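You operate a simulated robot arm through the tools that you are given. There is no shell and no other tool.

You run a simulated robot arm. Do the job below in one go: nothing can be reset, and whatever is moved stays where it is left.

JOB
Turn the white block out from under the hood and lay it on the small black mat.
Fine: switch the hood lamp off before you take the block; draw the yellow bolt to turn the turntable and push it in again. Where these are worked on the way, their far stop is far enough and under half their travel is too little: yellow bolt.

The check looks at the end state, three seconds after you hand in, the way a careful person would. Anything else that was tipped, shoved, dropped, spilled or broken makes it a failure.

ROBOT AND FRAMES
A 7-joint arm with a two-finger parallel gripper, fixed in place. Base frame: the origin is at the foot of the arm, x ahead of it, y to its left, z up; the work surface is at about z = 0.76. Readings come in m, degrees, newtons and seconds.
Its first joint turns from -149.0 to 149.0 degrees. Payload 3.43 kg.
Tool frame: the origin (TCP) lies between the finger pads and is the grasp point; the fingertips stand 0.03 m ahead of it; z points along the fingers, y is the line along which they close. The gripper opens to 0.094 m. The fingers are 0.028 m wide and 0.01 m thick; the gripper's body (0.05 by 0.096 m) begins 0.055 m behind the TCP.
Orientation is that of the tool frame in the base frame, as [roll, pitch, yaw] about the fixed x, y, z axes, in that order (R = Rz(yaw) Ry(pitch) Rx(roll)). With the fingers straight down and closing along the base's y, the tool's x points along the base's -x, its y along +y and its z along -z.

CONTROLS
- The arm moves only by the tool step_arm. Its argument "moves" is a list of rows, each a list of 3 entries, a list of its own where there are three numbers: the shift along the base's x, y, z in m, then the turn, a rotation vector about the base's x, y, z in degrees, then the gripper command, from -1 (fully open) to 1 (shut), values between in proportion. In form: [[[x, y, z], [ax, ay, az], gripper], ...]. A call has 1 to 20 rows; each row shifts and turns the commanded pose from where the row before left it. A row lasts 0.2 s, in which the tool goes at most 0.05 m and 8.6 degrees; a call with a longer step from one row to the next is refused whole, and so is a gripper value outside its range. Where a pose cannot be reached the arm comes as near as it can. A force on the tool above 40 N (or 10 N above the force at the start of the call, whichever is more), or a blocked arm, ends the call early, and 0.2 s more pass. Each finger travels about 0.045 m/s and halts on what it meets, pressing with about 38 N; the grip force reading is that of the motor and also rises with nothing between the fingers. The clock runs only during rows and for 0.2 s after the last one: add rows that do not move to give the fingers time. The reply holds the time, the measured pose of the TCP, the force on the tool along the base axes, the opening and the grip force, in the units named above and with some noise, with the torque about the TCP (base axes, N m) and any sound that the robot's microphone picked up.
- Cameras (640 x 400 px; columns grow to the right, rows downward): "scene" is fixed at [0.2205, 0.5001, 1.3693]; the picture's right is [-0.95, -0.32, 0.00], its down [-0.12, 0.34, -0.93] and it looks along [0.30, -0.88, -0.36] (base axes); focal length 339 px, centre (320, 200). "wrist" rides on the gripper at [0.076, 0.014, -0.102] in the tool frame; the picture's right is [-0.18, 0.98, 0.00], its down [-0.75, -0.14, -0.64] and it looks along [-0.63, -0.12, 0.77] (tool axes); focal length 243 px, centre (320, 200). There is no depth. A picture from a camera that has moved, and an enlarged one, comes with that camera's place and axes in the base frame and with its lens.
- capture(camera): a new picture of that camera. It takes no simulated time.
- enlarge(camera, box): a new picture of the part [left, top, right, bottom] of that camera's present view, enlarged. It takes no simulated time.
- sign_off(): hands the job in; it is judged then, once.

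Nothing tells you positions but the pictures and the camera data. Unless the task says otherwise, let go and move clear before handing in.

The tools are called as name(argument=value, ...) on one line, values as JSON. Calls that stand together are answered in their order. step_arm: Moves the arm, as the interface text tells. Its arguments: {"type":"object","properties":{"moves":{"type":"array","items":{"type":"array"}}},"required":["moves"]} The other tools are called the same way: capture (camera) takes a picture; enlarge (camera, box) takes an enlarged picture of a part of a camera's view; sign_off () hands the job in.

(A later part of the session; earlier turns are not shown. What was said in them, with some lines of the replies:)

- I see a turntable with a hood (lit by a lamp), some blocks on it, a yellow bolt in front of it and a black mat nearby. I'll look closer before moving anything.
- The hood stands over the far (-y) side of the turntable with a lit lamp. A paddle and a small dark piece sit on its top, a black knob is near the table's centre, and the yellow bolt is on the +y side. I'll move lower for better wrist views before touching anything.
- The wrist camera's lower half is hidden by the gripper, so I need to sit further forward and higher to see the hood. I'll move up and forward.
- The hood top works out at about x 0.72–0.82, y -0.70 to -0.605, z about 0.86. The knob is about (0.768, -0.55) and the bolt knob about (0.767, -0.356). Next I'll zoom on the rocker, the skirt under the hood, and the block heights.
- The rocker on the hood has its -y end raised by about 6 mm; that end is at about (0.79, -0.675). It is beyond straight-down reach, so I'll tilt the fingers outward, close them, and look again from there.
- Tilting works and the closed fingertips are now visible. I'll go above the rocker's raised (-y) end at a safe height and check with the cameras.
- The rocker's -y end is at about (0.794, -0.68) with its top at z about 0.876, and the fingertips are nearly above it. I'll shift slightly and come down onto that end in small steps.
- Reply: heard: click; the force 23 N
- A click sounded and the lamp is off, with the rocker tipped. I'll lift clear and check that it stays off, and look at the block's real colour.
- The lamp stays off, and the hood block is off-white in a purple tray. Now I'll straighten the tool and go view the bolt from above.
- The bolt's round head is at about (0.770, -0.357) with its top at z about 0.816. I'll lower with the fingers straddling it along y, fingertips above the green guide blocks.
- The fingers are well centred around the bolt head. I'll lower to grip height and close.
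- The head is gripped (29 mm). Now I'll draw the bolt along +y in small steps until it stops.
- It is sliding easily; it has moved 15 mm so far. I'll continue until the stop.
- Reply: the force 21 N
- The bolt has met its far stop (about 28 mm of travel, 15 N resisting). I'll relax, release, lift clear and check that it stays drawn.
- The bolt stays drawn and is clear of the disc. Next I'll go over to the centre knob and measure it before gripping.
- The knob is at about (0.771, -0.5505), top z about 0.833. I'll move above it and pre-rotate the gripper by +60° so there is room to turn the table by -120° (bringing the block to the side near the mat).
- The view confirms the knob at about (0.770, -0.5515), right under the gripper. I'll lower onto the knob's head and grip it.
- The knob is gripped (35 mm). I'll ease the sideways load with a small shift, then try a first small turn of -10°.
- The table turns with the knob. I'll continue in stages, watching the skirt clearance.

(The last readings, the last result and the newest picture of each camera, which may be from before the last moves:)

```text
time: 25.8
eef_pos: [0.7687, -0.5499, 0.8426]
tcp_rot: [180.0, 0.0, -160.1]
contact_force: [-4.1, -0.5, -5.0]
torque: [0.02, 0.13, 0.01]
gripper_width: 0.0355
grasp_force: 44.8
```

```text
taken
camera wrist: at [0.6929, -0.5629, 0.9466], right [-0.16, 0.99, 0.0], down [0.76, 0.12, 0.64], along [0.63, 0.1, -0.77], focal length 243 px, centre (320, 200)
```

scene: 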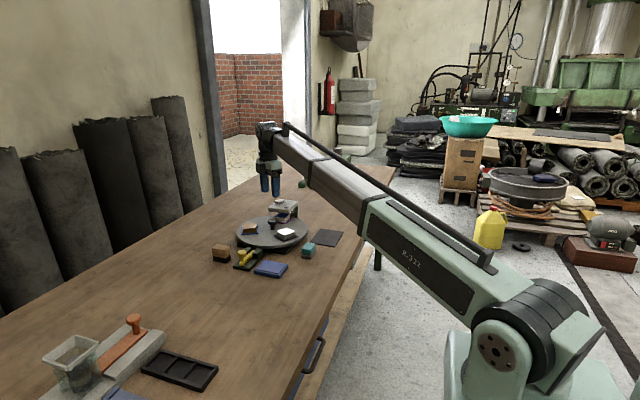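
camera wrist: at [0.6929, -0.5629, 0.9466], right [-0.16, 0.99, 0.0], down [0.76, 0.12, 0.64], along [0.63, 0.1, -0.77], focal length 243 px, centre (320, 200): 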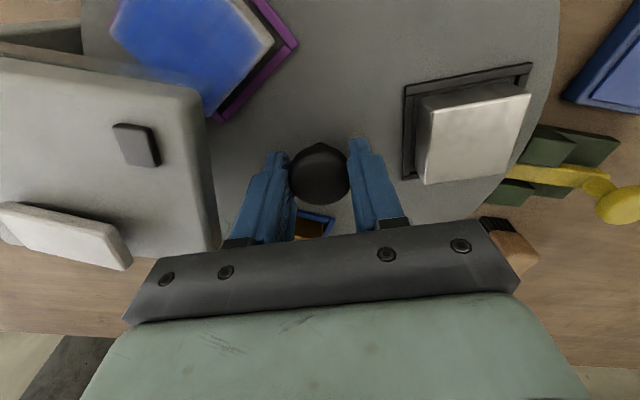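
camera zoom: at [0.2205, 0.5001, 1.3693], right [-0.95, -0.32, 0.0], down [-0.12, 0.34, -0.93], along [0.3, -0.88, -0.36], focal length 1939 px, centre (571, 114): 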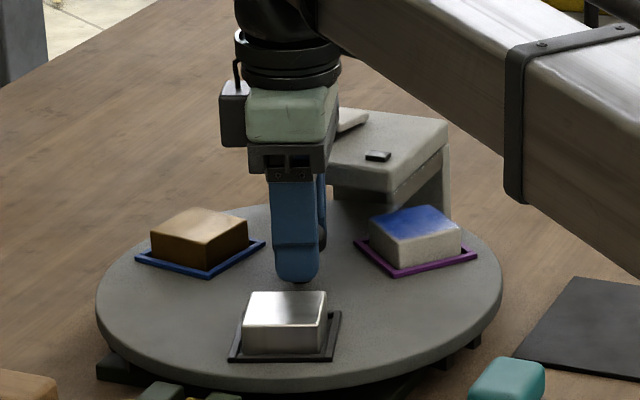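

The white block is coming out cleanly and the brown one is heading towards the hood. I'll keep turning slowly; 80° remains.

step_arm(moves=[[[0, 0, 0], [0, 0, -5], 1], [[0, 0, 0], [0, 0, -5], 1], [[0, 0, 0], [0, 0, -5], 1], [[0, 0, 0], [0, 0, -5], 1], [[0, 0, 0], [0, 0, -5], 1], [[0, 0, 0], [0, 0, -5], 1], [[0, 0, 0], [0, 0, -5], 1], [[0, 0, 0], [0, 0, 0], 1]])

enlarge(camera="scene", box=[228, 180, 324, 250])

capture(camera="wrist")

```text
time: 27.6
eef_pos: [0.7687, -0.5495, 0.8431]
tcp_rot: [179.9, -0.2, 165.0]
contact_force: [-10.3, 13.1, -5.9]
torque: [0.08, -0.56, -0.04]
gripper_width: 0.0353
grasp_force: 45.4
```

```text
5.71 times, centred on (276, 215) of scene
camera zoom: at [0.2205, 0.5001, 1.3693], right [-0.95, -0.32, 0.0], down [-0.12, 0.34, -0.93], along [0.3, -0.88, -0.36], focal length 1939 px, centre (571, 114)
```

zoom: 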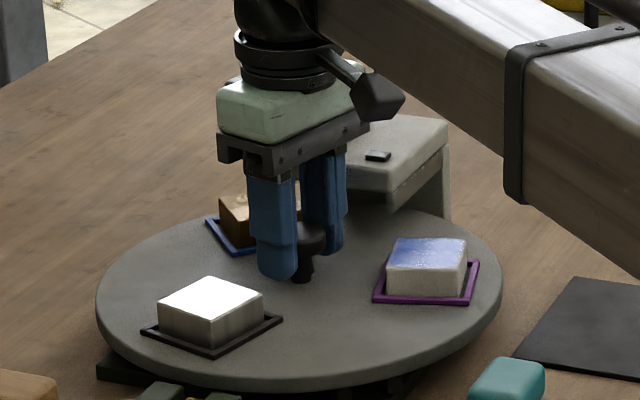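

```text
taken
camera wrist: at [0.6996, -0.5162, 0.9466], right [0.43, 0.9, 0.0], down [0.69, -0.33, 0.64], along [0.58, -0.28, -0.77], focal length 243 px, centre (320, 200)
```

wrist: 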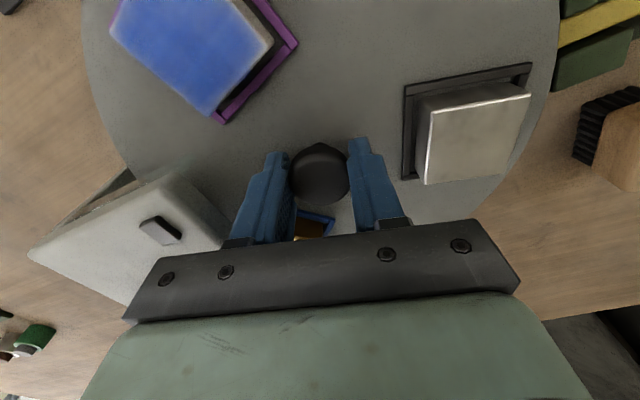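

There's some sideways load from being about 2 mm off axis, so I'll correct by +2 mm in y and finish the remaining 45°.

step_arm(moves=[[[-0.0005, 0.002, 0], [0, 0, 0], 1], [[0, 0, 0], [0, 0, -5], 1], [[0, 0, 0], [0, 0, -5], 1], [[0, 0, 0], [0, 0, -5], 1], [[0, 0, 0], [0, 0, -5], 1], [[0, 0, 0], [0, 0, -5], 1], [[0, 0, 0], [0, 0, -5], 1], [[0, 0, 0], [0, 0, 0], 1]])

enlarge(camera="scene", box=[228, 180, 324, 250])

capture(camera="wrist")

```text
time: 29.4
eef_pos: [0.7679, -0.55, 0.8421]
tcp_rot: [180.0, 0.1, 135.0]
contact_force: [2.2, -3.9, -6.2]
torque: [-0.02, 0.01, -0.05]
gripper_width: 0.0354
grasp_force: 45.1
```

```text
5.71 times, centred on (276, 215) of scene
camera zoom: at [0.2205, 0.5001, 1.3693], right [-0.95, -0.32, 0.0], down [-0.12, 0.34, -0.93], along [0.3, -0.88, -0.36], focal length 1939 px, centre (571, 114)
```

zoom: 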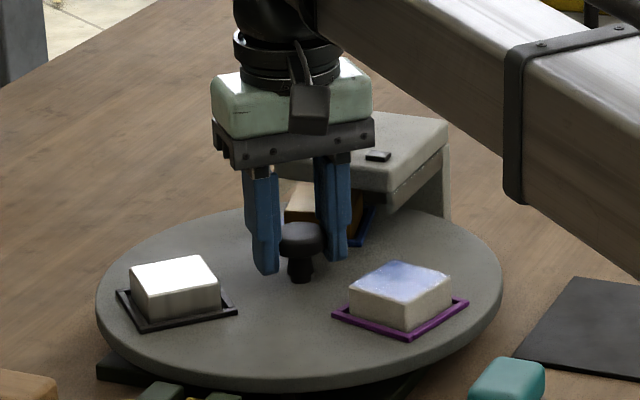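

```text
taken
camera wrist: at [0.726, -0.485, 0.9465], right [0.83, 0.56, 0.0], down [0.43, -0.63, 0.64], along [0.36, -0.53, -0.77], focal length 243 px, centre (320, 200)
```

wrist: 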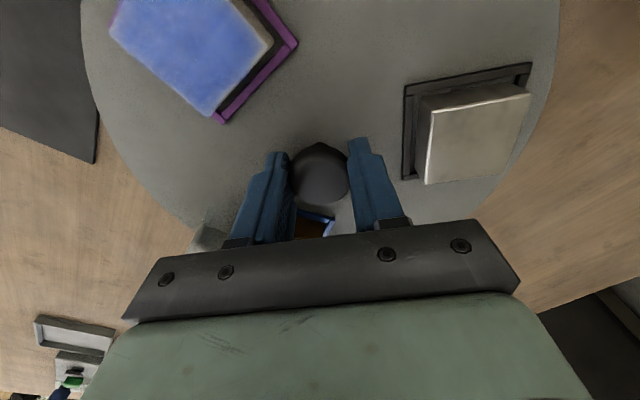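

No slip so far: the trays keep the same place in the wrist view. Final 15° to reach the next station.

step_arm(moves=[[[0, 0, 0], [0, 0, -4], 1], [[0, 0, 0], [0, 0, -4], 1], [[0, 0, 0], [0, 0, -4], 1], [[0, 0, 0], [0, 0, -3], 1], [[0, 0, 0], [0, 0, 0], 1], [[0, 0, 0], [0, 0, 0], 1]])

enlarge(camera="scene", box=[228, 180, 324, 250])

capture(camera="wrist")

```text
time: 30.8
eef_pos: [0.7684, -0.549, 0.843]
tcp_rot: [-179.9, 0.1, 119.9]
contact_force: [8.6, -6.8, 2.9]
torque: [-0.13, -0.17, -0.02]
gripper_width: 0.0354
grasp_force: 45.1
```

```text
5.71 times, centred on (276, 215) of scene
camera zoom: at [0.2205, 0.5001, 1.3693], right [-0.95, -0.32, 0.0], down [-0.12, 0.34, -0.93], along [0.3, -0.88, -0.36], focal length 1939 px, centre (571, 114)
```

zoom: 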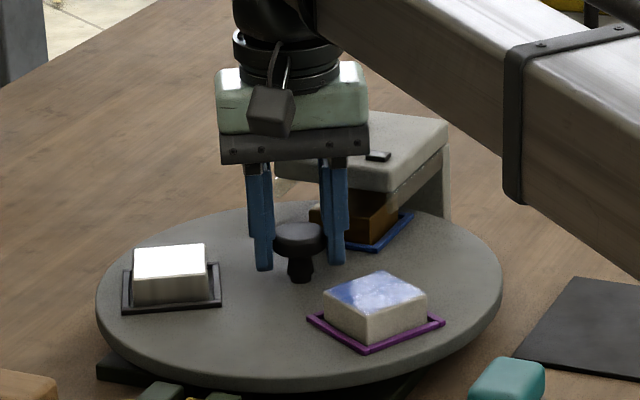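

```text
taken
camera wrist: at [0.7442, -0.4757, 0.9465], right [0.94, 0.33, 0.0], down [0.25, -0.72, 0.64], along [0.21, -0.61, -0.77], focal length 243 px, centre (320, 200)
```

wrist: 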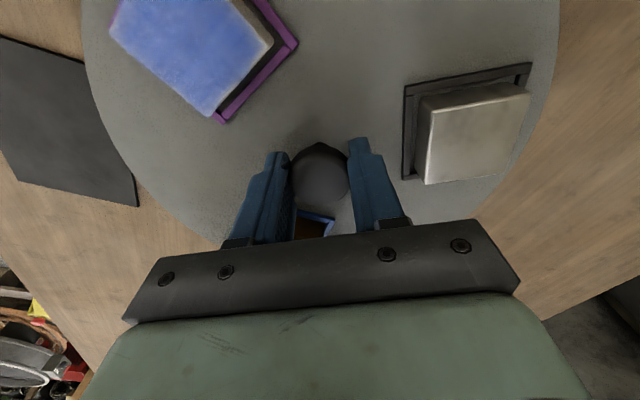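

All trays now sit exactly where their neighbours were, so the index is right. I'll release the knob, lift, and go push the bolt back in.

step_arm(moves=[[[0, 0, 0], [0, 0, 0], -0.28], [[0, 0, 0], [0, 0, 0], -0.28], [[0, 0, 0], [0, 0, 0], -0.28], [[0, 0, 0.02], [0, 0, 0], -0.28], [[0, 0, 0.04], [0, 0, 0], -0.28], [[0, 0, 0.04], [0, 0, 0], -0.28], [[0, 0, 0.03], [0, 0, 7.5], -0.28], [[-0.01, 0.02, 0], [0, 0, 7.5], -0.28], [[-0.01, 0.03, 0], [0, 0, 7.5], -0.28], [[-0.01, 0.03, 0], [0, 0, 7.5], -0.28], [[-0.01, 0.03, 0], [0, 0, 7.5], -0.28], [[-0.01, 0.03, 0], [0, 0, 7.5], -0.28], [[-0.01, 0.03, 0], [0, 0, 7.5], -0.28], [[0, 0.03, 0], [0, 0, 7.5], -0.28], [[0, 0, 0], [0, 0, 0], -0.28]])

enlarge(camera="scene", box=[220, 190, 332, 270])

capture(camera="wrist")

enlarge(camera="wrist", box=[200, 60, 440, 240])

```text
time: 34.0
eef_pos: [0.7092, -0.3478, 0.9734]
tcp_rot: [-179.9, 0.0, 180.0]
contact_force: [0.2, 0.5, -0.4]
torque: [-0.01, -0.03, 0.02]
gripper_width: 0.0603
grasp_force: 0.0
```

```text
5.00 times, centred on (276, 230) of scene
camera zoom: at [0.2205, 0.5001, 1.3693], right [-0.95, -0.32, 0.0], down [-0.12, 0.34, -0.93], along [0.3, -0.88, -0.36], focal length 1696 px, centre (540, 50)
```

zoom: 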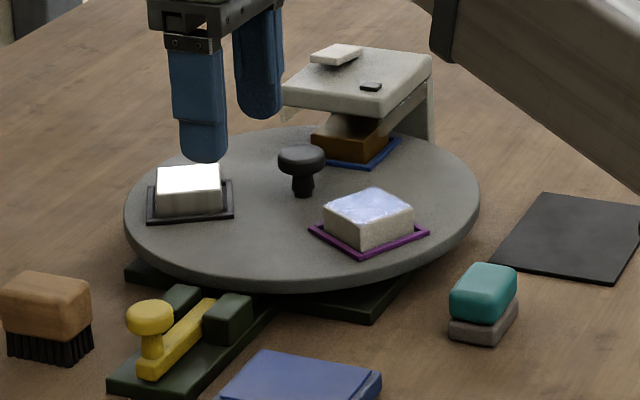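

```text
taken
camera wrist: at [0.6341, -0.333, 1.0765], right [0.18, 0.98, 0.0], down [0.75, -0.14, 0.64], along [0.63, -0.12, -0.77], focal length 243 px, centre (320, 200)
```

wrist: 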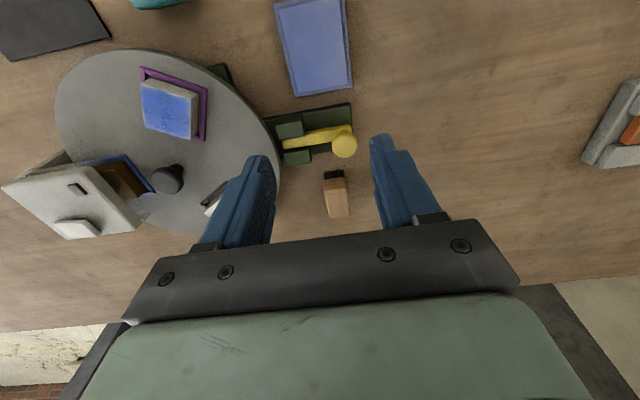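

```text
2.22 times, centred on (320, 150) of wrist
camera zoom: at [0.6341, -0.333, 1.0765], right [0.18, 0.98, 0.0], down [0.75, -0.14, 0.64], along [0.63, -0.12, -0.77], focal length 539 px, centre (320, 311)
```

zoom: 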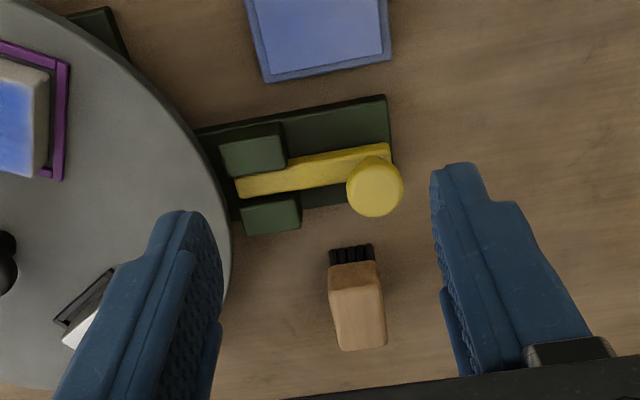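

The bolt is still drawn with its head at about (0.770, -0.329). I'll grip it again and push it in along -y.

step_arm(moves=[[[0.03, 0.0095, 0], [0, 0, 0], -0.28], [[0.03, 0.0095, 0], [0, 0, 0], -0.28], [[0, 0, -0.04], [0, 0, 0], -0.28], [[0, 0, -0.04], [0, 0, 0], -0.28], [[0, 0, -0.035], [0, 0, 0], -0.28], [[0, 0, -0.028], [0, 0, 0], -0.28], [[0, 0, 0], [0, 0, 0], 1], [[0, 0, 0], [0, 0, 0], 1], [[0, 0, 0], [0, 0, 0], 1], [[0, 0, 0], [0, 0, 0], 1]])

enlarge(camera="scene", box=[220, 205, 316, 275])

```text
time: 36.2
eef_pos: [0.7679, -0.3301, 0.8311]
tcp_rot: [180.0, 0.1, -180.0]
contact_force: [-0.7, -0.7, -4.4]
torque: [-0.06, -0.1, 0.03]
gripper_width: 0.0286
grasp_force: 45.4
```

```text
5.71 times, centred on (268, 240) of scene
camera zoom: at [0.2205, 0.5001, 1.3693], right [-0.95, -0.32, 0.0], down [-0.12, 0.34, -0.93], along [0.3, -0.88, -0.36], focal length 1939 px, centre (617, -29)
```

zoom: 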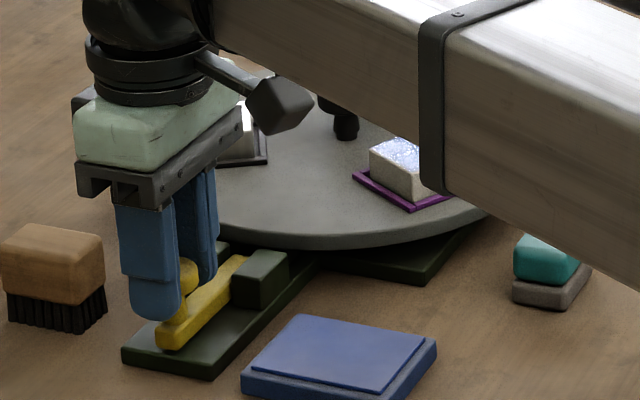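

The head is gripped. Pushing in now along -y in small steps.

step_arm(moves=[[[0, -0.005, 0], [0, 0, 0], 1], [[0, -0.005, 0], [0, 0, 0], 1], [[0, -0.005, 0], [0, 0, 0], 1], [[0, -0.005, 0], [0, 0, 0], 1], [[0, 0, 0], [0, 0, 0], 1]])

```text
time: 37.4
eef_pos: [0.768, -0.3494, 0.8313]
tcp_rot: [180.0, 0.0, 180.0]
contact_force: [-4.3, 0.4, 13.1]
torque: [-0.01, 0.2, 0.04]
gripper_width: 0.0289
grasp_force: 45.2
```

step_arm(moves=[[[0, -0.003, 0], [0, 0, 0], 1], [[0, -0.003, 0], [0, 0, 0], 1], [[0, -0.002, 0], [0, 0, 0], 1], [[0, -0.002, 0], [0, 0, 0], 1], [[0, 0, 0], [0, 0, 0], 1]])

enlarge(camera="scene", box=[220, 205, 316, 275])

```text
time: 38.6
eef_pos: [0.7686, -0.3571, 0.8317]
tcp_rot: [179.8, 0.0, -180.0]
contact_force: [-3.8, 16.2, 12.6]
torque: [0.45, 0.08, -0.01]
gripper_width: 0.0289
grasp_force: 44.2
```

```text
5.71 times, centred on (268, 240) of scene
camera zoom: at [0.2205, 0.5001, 1.3693], right [-0.95, -0.32, 0.0], down [-0.12, 0.34, -0.93], along [0.3, -0.88, -0.36], focal length 1939 px, centre (617, -29)
```

zoom: 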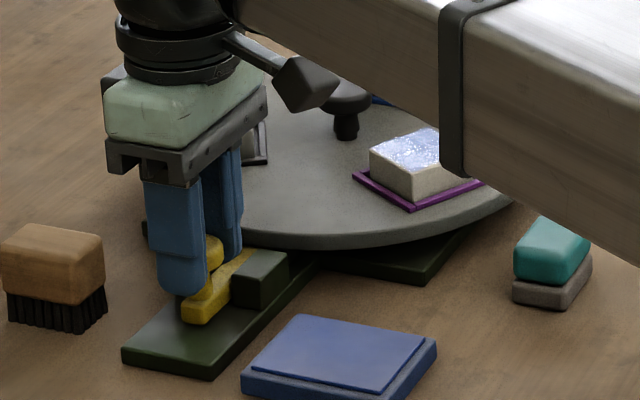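

The bolt is back at its original seated position with the stop felt (16 N). I'll release, lift, and move over the white block to measure it.

step_arm(moves=[[[0, 0.001, 0], [0, 0, 0], 1], [[0, 0, 0], [0, 0, 0], -0.28], [[0, 0, 0], [0, 0, 0], -0.28], [[0, 0, 0], [0, 0, 0], -0.28], [[0, 0, 0.02], [0, 0, 0], -0.28], [[0, 0, 0.04], [0, 0, 0], -0.28], [[0, 0, 0.04], [0, 0, 0], -0.28], [[-0.02, -0.02, 0.04], [0, 0, 0], -0.28], [[-0.035, -0.03, 0], [0, 0, 0], -0.28], [[-0.035, -0.03, 0], [0, 0, 0], -0.28], [[-0.035, -0.03, 0], [0, 0, 0], -0.28], [[-0.02, -0.03, 0], [0, 0, 0], -0.28], [[0, 0, 0], [0, 0, 0], -0.28]])

enlarge(camera="scene", box=[220, 190, 332, 270])

capture(camera="wrist")

enlarge(camera="wrist", box=[220, 20, 420, 170])

```text
time: 41.4
eef_pos: [0.6241, -0.4991, 0.9709]
tcp_rot: [-180.0, 0.0, 179.8]
contact_force: [-0.8, -0.6, 0.1]
torque: [-0.01, 0.0, 0.02]
gripper_width: 0.06
grasp_force: 0.0
```

```text
5.00 times, centred on (276, 230) of scene
camera zoom: at [0.2205, 0.5001, 1.3693], right [-0.95, -0.32, 0.0], down [-0.12, 0.34, -0.93], along [0.3, -0.88, -0.36], focal length 1696 px, centre (540, 50)
```

zoom: 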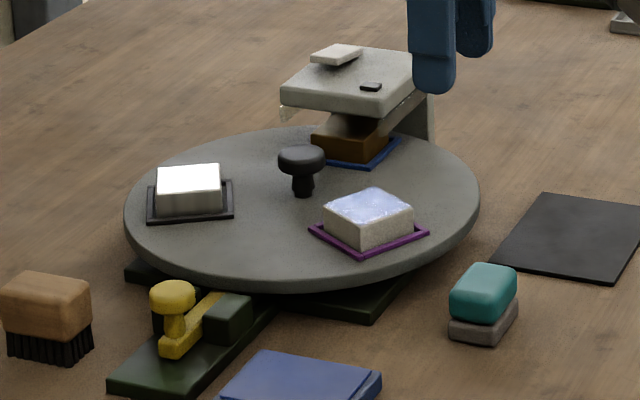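

```text
taken
camera wrist: at [0.5477, -0.4845, 1.0735], right [0.18, 0.98, 0.0], down [0.75, -0.14, 0.64], along [0.63, -0.12, -0.77], focal length 243 px, centre (320, 200)
```

wrist: 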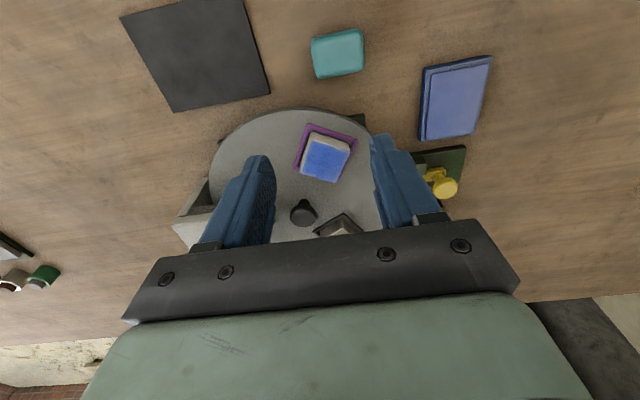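

```text
2.67 times, centred on (320, 95) of wrist
camera zoom: at [0.5477, -0.4845, 1.0735], right [0.18, 0.98, 0.0], down [0.75, -0.14, 0.64], along [0.63, -0.12, -0.77], focal length 647 px, centre (320, 480)
```

zoom: 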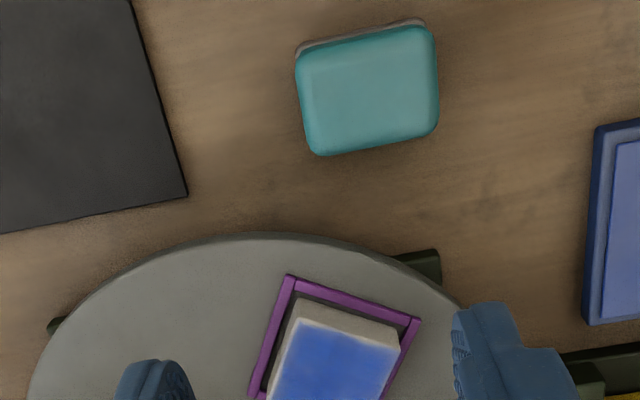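

enlarge(camera="wrist", box=[280, 110, 376, 200])

enlarge(camera="scene", box=[276, 222, 308, 246])

enlarge(camera="wrist", box=[110, 0, 280, 120])

```text
4.44 times, centred on (328, 155) of wrist
camera zoom: at [0.5477, -0.4845, 1.0735], right [0.18, 0.98, 0.0], down [0.75, -0.14, 0.64], along [0.63, -0.12, -0.77], focal length 1078 px, centre (284, 400)
```

zoom: 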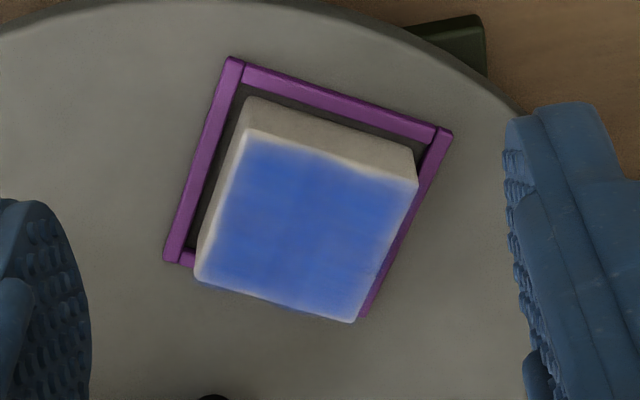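

```text
16.00 times, centred on (292, 234) of scene
camera zoom: at [0.2205, 0.5001, 1.3693], right [-0.95, -0.32, 0.0], down [-0.12, 0.34, -0.93], along [0.3, -0.88, -0.36], focal length 5429 px, centre (768, -344)
```

zoom: 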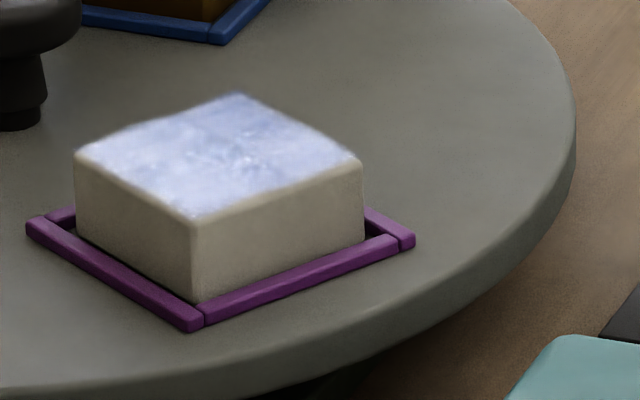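

```text
3.33 times, centred on (195, 60) of wrist
camera zoom: at [0.5477, -0.4845, 1.0735], right [0.18, 0.98, 0.0], down [0.75, -0.14, 0.64], along [0.63, -0.12, -0.77], focal length 809 px, centre (737, 667)
```

zoom: 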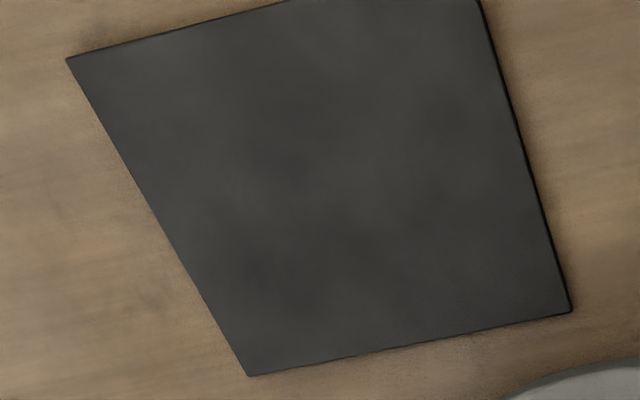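

The white block's top centre is at about (0.699, -0.507), about 47 mm square, with its sides turned by 30°. The mat spans x 0.526–0.625, y -0.690 to -0.560. I'll rotate the gripper by -30° and hover over the block.

step_arm(moves=[[[0.025, -0.003, 0], [0, 0, -7.5], -0.6], [[0.025, -0.003, 0], [0, 0, -7.5], -0.6], [[0.0245, -0.002, 0], [0, 0, -7.5], -0.6], [[0, 0, -0.02], [0, 0, -7.3], -0.6], [[0, 0, -0.03], [0, 0, 0], -0.6], [[0, 0, -0.02], [0, 0, 0], -0.6], [[0, 0, 0], [0, 0, 0], -0.6]])

capture(camera="wrist")

enlarge(camera="scene", box=[252, 190, 324, 250])

```text
time: 43.0
eef_pos: [0.6968, -0.507, 0.8999]
tcp_rot: [-180.0, 0.1, 150.1]
contact_force: [-0.7, 0.2, 0.2]
torque: [0.01, -0.01, 0.01]
gripper_width: 0.0751
grasp_force: 0.0
```

```text
taken
camera wrist: at [0.6393, -0.4559, 1.0028], right [0.65, 0.76, 0.0], down [0.58, -0.5, 0.64], along [0.49, -0.42, -0.77], focal length 243 px, centre (320, 200)
```

wrist: 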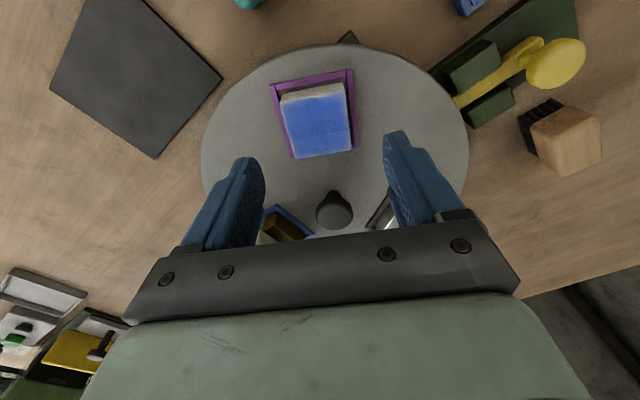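

```text
6.67 times, centred on (288, 220) of scene
camera zoom: at [0.2205, 0.5001, 1.3693], right [-0.95, -0.32, 0.0], down [-0.12, 0.34, -0.93], along [0.3, -0.88, -0.36], focal length 2262 px, centre (533, 67)
```

zoom: 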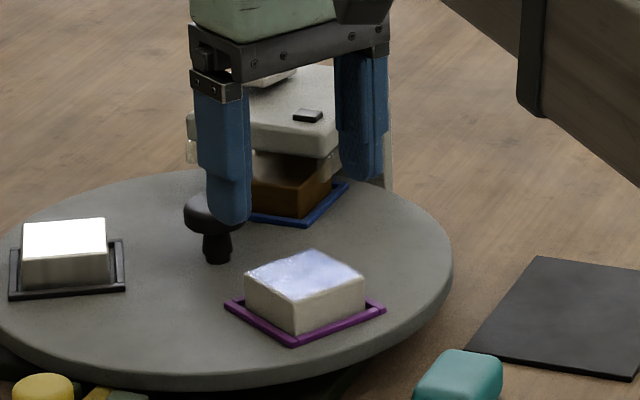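

enlarge(camera="wrist", box=[260, 60, 380, 170])

```text
3.64 times, centred on (320, 115) of wrist
camera zoom: at [0.6393, -0.4559, 1.0028], right [0.65, 0.76, 0.0], down [0.58, -0.5, 0.64], along [0.49, -0.42, -0.77], focal length 882 px, centre (320, 509)
```

zoom: 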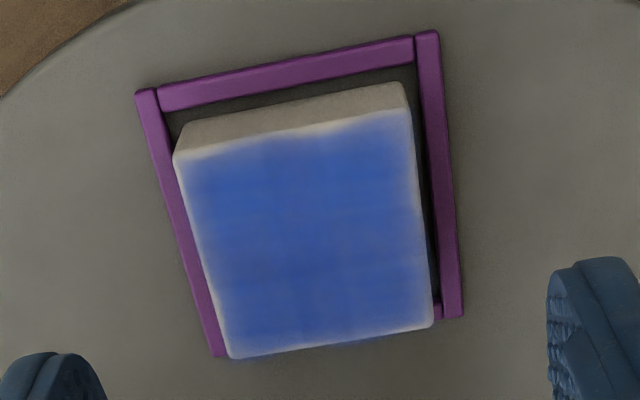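

The gripper is centred on the block within about 1 mm. I'll lower until the fingertips are just above the tray rim, then grip the block.

step_arm(moves=[[[0.0005, -0.001, -0.03], [0, 0, 0], -0.6], [[0, 0, -0.02], [0, 0, 0], -0.6], [[0, 0, -0.01], [0, 0, 0], -0.6], [[0, 0, 0], [0, 0, 0], -0.6]])

enlarge(camera="scene", box=[260, 205, 320, 255])

capture(camera="wrist")

```text
time: 44.0
eef_pos: [0.6981, -0.5072, 0.8384]
tcp_rot: [-179.9, 0.0, 150.1]
contact_force: [0.3, -0.5, -0.6]
torque: [0.03, 0.02, 0.02]
gripper_width: 0.0752
grasp_force: 0.1
```

```text
8.00 times, centred on (290, 230) of scene
camera zoom: at [0.2205, 0.5001, 1.3693], right [-0.95, -0.32, 0.0], down [-0.12, 0.34, -0.93], along [0.3, -0.88, -0.36], focal length 2714 px, centre (560, -40)
```

zoom: 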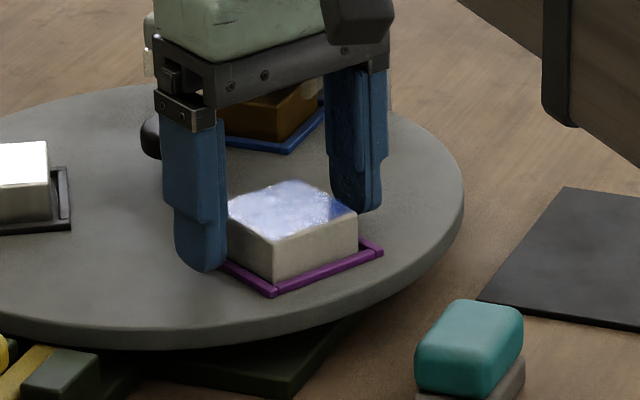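

```text
taken
camera wrist: at [0.6403, -0.457, 0.9429], right [0.65, 0.76, 0.0], down [0.58, -0.5, 0.64], along [0.49, -0.42, -0.77], focal length 243 px, centre (320, 200)
```

wrist: 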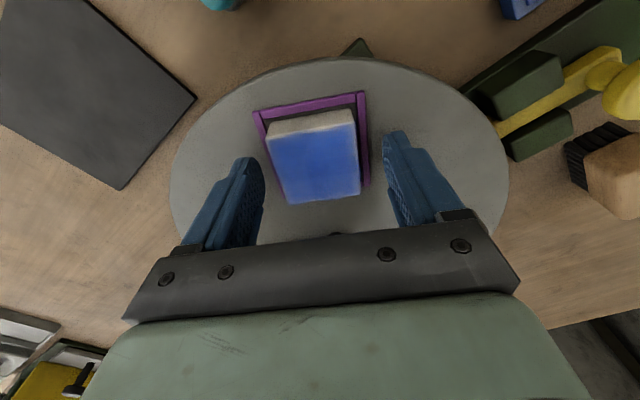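

step_arm(moves=[[[0, 0, 0], [0, 0, 0], 0], [[0, 0, 0], [0, 0, 0], 0.5], [[0, 0, 0], [0, 0, 0], 1], [[0, 0, 0], [0, 0, 0], 1], [[0, 0, 0], [0, 0, 0], 1]])

enlarge(camera="scene", box=[260, 205, 320, 255])

```text
time: 45.2
eef_pos: [0.6987, -0.5078, 0.8396]
tcp_rot: [-180.0, -0.1, 150.0]
contact_force: [-0.5, 0.0, -0.6]
torque: [0.0, 0.02, -0.02]
gripper_width: 0.0474
grasp_force: 38.3
```

```text
8.00 times, centred on (290, 230) of scene
camera zoom: at [0.2205, 0.5001, 1.3693], right [-0.95, -0.32, 0.0], down [-0.12, 0.34, -0.93], along [0.3, -0.88, -0.36], focal length 2714 px, centre (560, -40)
```

zoom: 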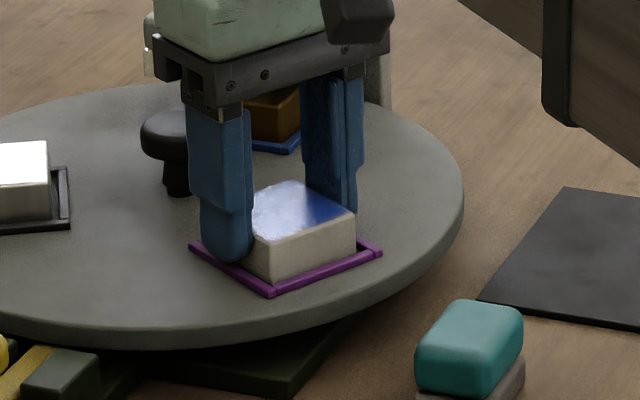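

The block is held at 47 mm width. I'll lift it slowly, straight up, and check that only the block comes.

step_arm(moves=[[[0, 0, 0.005], [0, 0, 0], 1], [[0, 0, 0.01], [0, 0, 0], 1], [[0, 0, 0.02], [0, 0, 0], 1], [[0, 0, 0.03], [0, 0, 0], 1], [[0, 0, 0.03], [0, 0, 0], 1], [[0, 0, 0], [0, 0, 0], 1]])

enlarge(camera="scene", box=[240, 190, 336, 255])

capture(camera="wrist")

```text
time: 46.6
eef_pos: [0.6978, -0.5075, 0.9358]
tcp_rot: [179.9, 0.0, 150.0]
contact_force: [-0.4, 0.3, -4.1]
torque: [0.03, -0.03, -0.01]
gripper_width: 0.0474
grasp_force: 37.9
```

```text
6.15 times, centred on (288, 222) of scene
camera zoom: at [0.2205, 0.5001, 1.3693], right [-0.95, -0.32, 0.0], down [-0.12, 0.34, -0.93], along [0.3, -0.88, -0.36], focal length 2088 px, centre (517, 62)
```

zoom: 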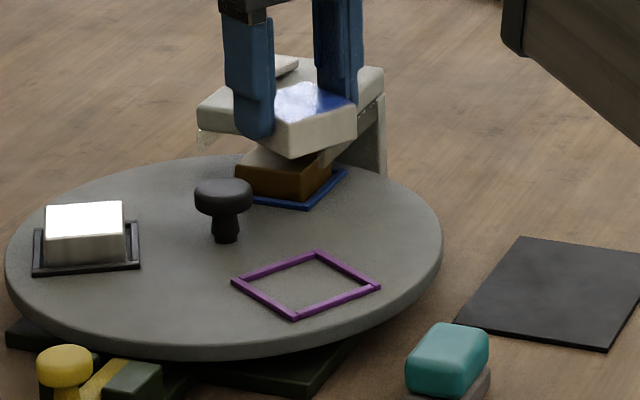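

```text
taken
camera wrist: at [0.6395, -0.4575, 1.0396], right [0.65, 0.76, 0.0], down [0.58, -0.5, 0.64], along [0.49, -0.42, -0.77], focal length 243 px, centre (320, 200)
```

wrist: 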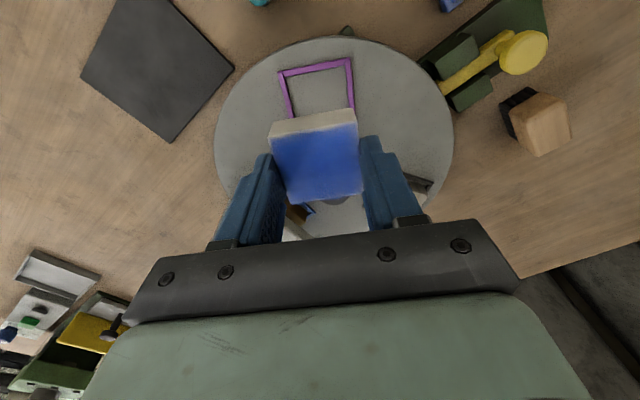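

The block is lifted cleanly and the purple frame stays on the table. I'll carry it to over the mat's centre (0.5755, -0.625), squaring it up by +30°.

step_arm(moves=[[[-0.0306, -0.0294, 0], [0, 0, 7.5], 1], [[-0.0306, -0.0294, 0], [0, 0, 7.5], 1], [[-0.0306, -0.0294, 0], [0, 0, 7.5], 1], [[-0.0306, -0.0294, 0], [0, 0, 7.5], 1], [[0, 0, -0.03], [0, 0, 0], 1], [[0, 0, -0.03], [0, 0, 0], 1], [[0, 0, -0.02], [0, 0, 0], 1], [[0, 0, 0], [0, 0, 0], 1]])

capture(camera="wrist")

enlarge(camera="scene", box=[288, 205, 352, 255])

```text
time: 48.4
eef_pos: [0.5752, -0.6256, 0.8547]
tcp_rot: [-180.0, 0.0, -179.9]
contact_force: [1.0, 0.4, -3.8]
torque: [-0.03, 0.0, 0.0]
gripper_width: 0.0476
grasp_force: 38.2
```

```text
taken
camera wrist: at [0.5001, -0.6109, 0.9579], right [0.18, 0.98, 0.0], down [0.75, -0.14, 0.64], along [0.63, -0.12, -0.77], focal length 243 px, centre (320, 200)
```

wrist: 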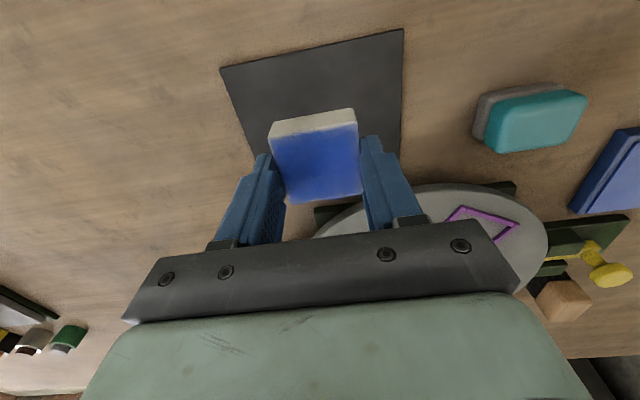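

```text
8.00 times, centred on (320, 230) of scene
camera zoom: at [0.2205, 0.5001, 1.3693], right [-0.95, -0.32, 0.0], down [-0.12, 0.34, -0.93], along [0.3, -0.88, -0.36], focal length 2714 px, centre (320, -40)
```

zoom: 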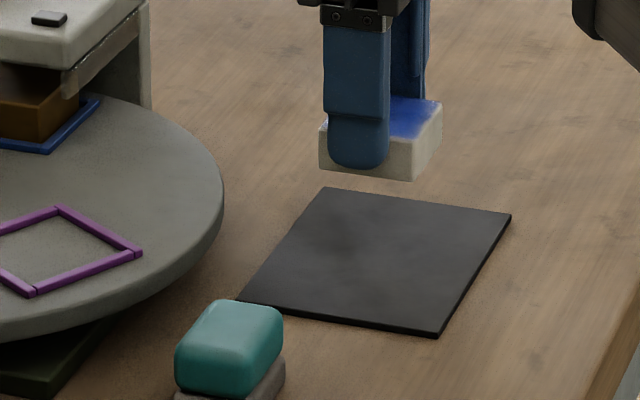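

The block hovers centred over the mat. I'll lower it, with small steps near contact.

step_arm(moves=[[[0, 0, -0.025], [0, 0, 0], 1], [[0, 0, -0.015], [0, 0, 0], 1], [[0, 0, -0.006], [0, 0, 0], 1], [[0, 0, 0], [0, 0, 0], 1]])

enlarge(camera="scene", box=[300, 215, 348, 250])

```text
time: 49.4
eef_pos: [0.5769, -0.6251, 0.8099]
tcp_rot: [180.0, 0.0, -179.8]
contact_force: [0.3, -0.2, -3.8]
torque: [0.0, -0.03, 0.0]
gripper_width: 0.0477
grasp_force: 38.1
```

```text
11.43 times, centred on (324, 232) of scene
camera zoom: at [0.2205, 0.5001, 1.3693], right [-0.95, -0.32, 0.0], down [-0.12, 0.34, -0.93], along [0.3, -0.88, -0.36], focal length 3878 px, centre (274, -171)
```

zoom: 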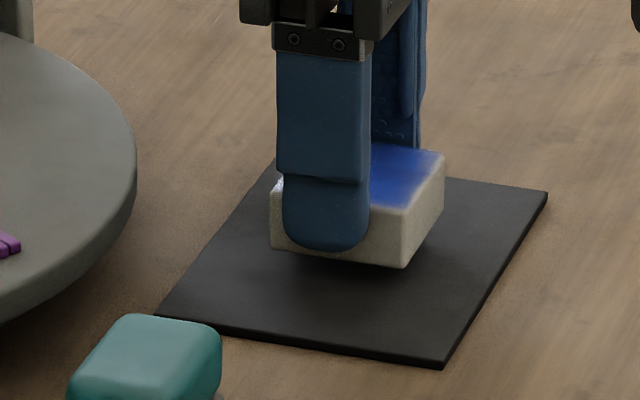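

step_arm(moves=[[[0, 0, -0.002], [0, 0, 0], 1], [[0, 0, -0.002], [0, 0, 0], 1], [[0, 0, -0.002], [0, 0, 0], 1], [[0, 0, 0], [0, 0, 0], 1]])

enlarge(camera="scene", box=[300, 215, 348, 250])

```text
time: 50.4
eef_pos: [0.5762, -0.625, 0.8031]
tcp_rot: [180.0, 0.0, -179.8]
contact_force: [-0.4, 0.3, -3.1]
torque: [0.02, 0.01, -0.02]
gripper_width: 0.0476
grasp_force: 37.9
```

```text
11.43 times, centred on (324, 232) of scene
camera zoom: at [0.2205, 0.5001, 1.3693], right [-0.95, -0.32, 0.0], down [-0.12, 0.34, -0.93], along [0.3, -0.88, -0.36], focal length 3878 px, centre (274, -171)
```

zoom: 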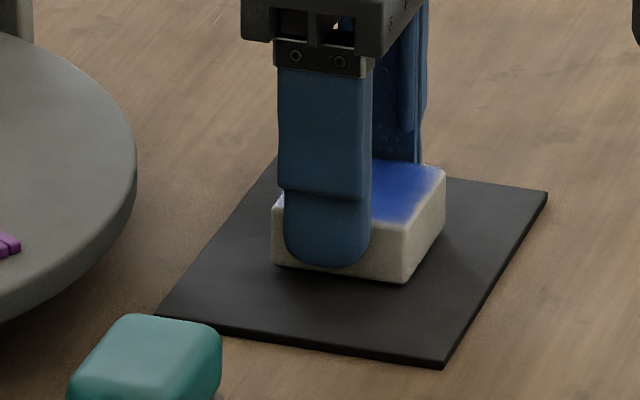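

It is almost touching, but the weight is still on the gripper. Continuing in 1 mm steps.

step_arm(moves=[[[0, 0, -0.001], [0, 0, 0], 1], [[0, 0, -0.001], [0, 0, 0], 1], [[0, 0, 0], [0, 0, 0], 1]])

```text
time: 51.2
eef_pos: [0.5761, -0.6257, 0.8025]
tcp_rot: [179.9, 0.0, -179.9]
contact_force: [0.1, -2.0, 4.6]
torque: [0.17, 0.09, 0.01]
gripper_width: 0.0474
grasp_force: 37.7
```

Contact with the mat is felt (+4.6 N, from -3.8). I'll open the fingers, wait, and lift straight up.

step_arm(moves=[[[0, 0, 0], [0, 0, 0], -0.1], [[0, 0, 0], [0, 0, 0], -0.3], [[0, 0, 0], [0, 0, 0], -0.5], [[0, 0, 0], [0, 0, 0], -0.5], [[0, 0, 0.01], [0, 0, 0], -0.5], [[0, 0, 0.03], [0, 0, 0], -0.5], [[0, 0, 0.04], [0, 0, 0], -0.5], [[0, 0, 0.04], [0, 0, 0], -0.5], [[0, 0, 0.04], [0, 0, 0], -0.5], [[0, 0, 0.04], [0, 0, 0], -0.5], [[0, 0, 0], [0, 0, 0], -0.5]])

capture(camera="wrist")

enlarge(camera="scene", box=[300, 215, 348, 250])

enlarge(camera="scene", box=[200, 180, 360, 280])

```text
time: 53.6
eef_pos: [0.5761, -0.6258, 1.0008]
tcp_rot: [180.0, 0.0, -179.9]
contact_force: [-0.1, -0.4, -0.1]
torque: [0.0, -0.02, 0.01]
gripper_width: 0.0708
grasp_force: 0.1
```

```text
taken
camera wrist: at [0.5002, -0.6101, 1.1042], right [0.18, 0.98, 0.0], down [0.75, -0.14, 0.64], along [0.63, -0.12, -0.77], focal length 243 px, centre (320, 200)
```

wrist: 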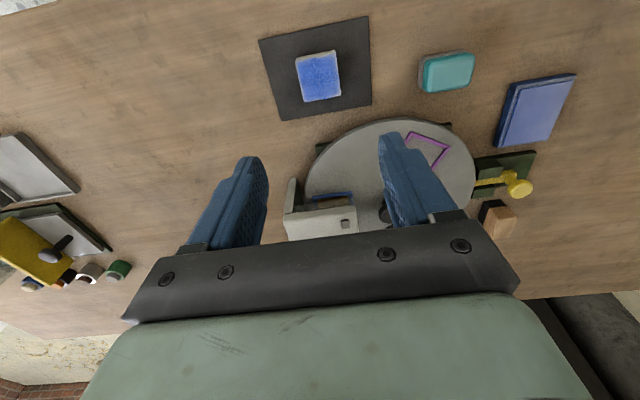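

```text
11.43 times, centred on (324, 232) of scene
camera zoom: at [0.2205, 0.5001, 1.3693], right [-0.95, -0.32, 0.0], down [-0.12, 0.34, -0.93], along [0.3, -0.88, -0.36], focal length 3878 px, centre (274, -171)
```

zoom: 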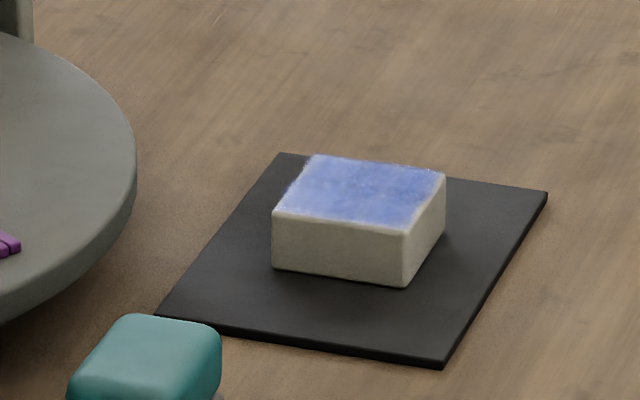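

```text
4.00 times, centred on (280, 230) of scene
camera zoom: at [0.2205, 0.5001, 1.3693], right [-0.95, -0.32, 0.0], down [-0.12, 0.34, -0.93], along [0.3, -0.88, -0.36], focal length 1357 px, centre (480, 80)
```

zoom: 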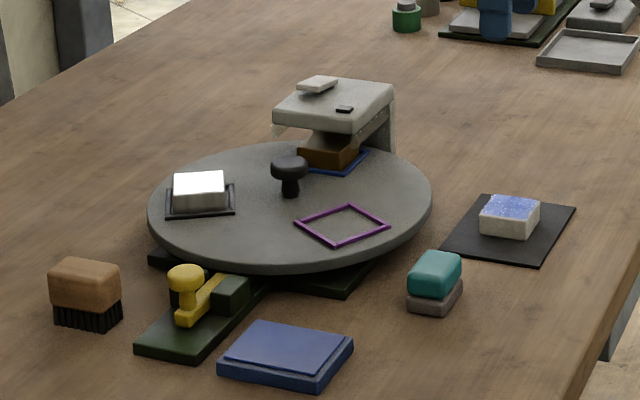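

The white block lies flat in the middle of the black mat. The lamp is off, the bolt is back in its original seated place, and nothing else has moved. The gripper is open and clear above, so I'm handing in.

sign_off()

```text
The job is handed in.
```

The white block is lying flat in the middle of the small black mat, and I've handed the job in; no verdict came back.

- **Lamp:** I switched it off with the rocker on the hood before touching anything else. It clicked and stayed off.
- **Bolt:** I drew the yellow bolt to its far stop, about 28 mm. After turning the table I pushed it back in until it stopped, at the same place it started.
- **Turntable:** I turned it 120° by the centre knob, so the other two blocks moved round one station. The brown block is now under the hood, and the silvery one is where the brown one was.
- **Everything else:** the brush, the teal block and the blue pad look unmoved in the last picture. The gripper is open and clear above the mat.

In the pictures, the block's top looked blue after the lamp went off. Its sides are off-white, and I took it to be the white block because it was the one under the hood.
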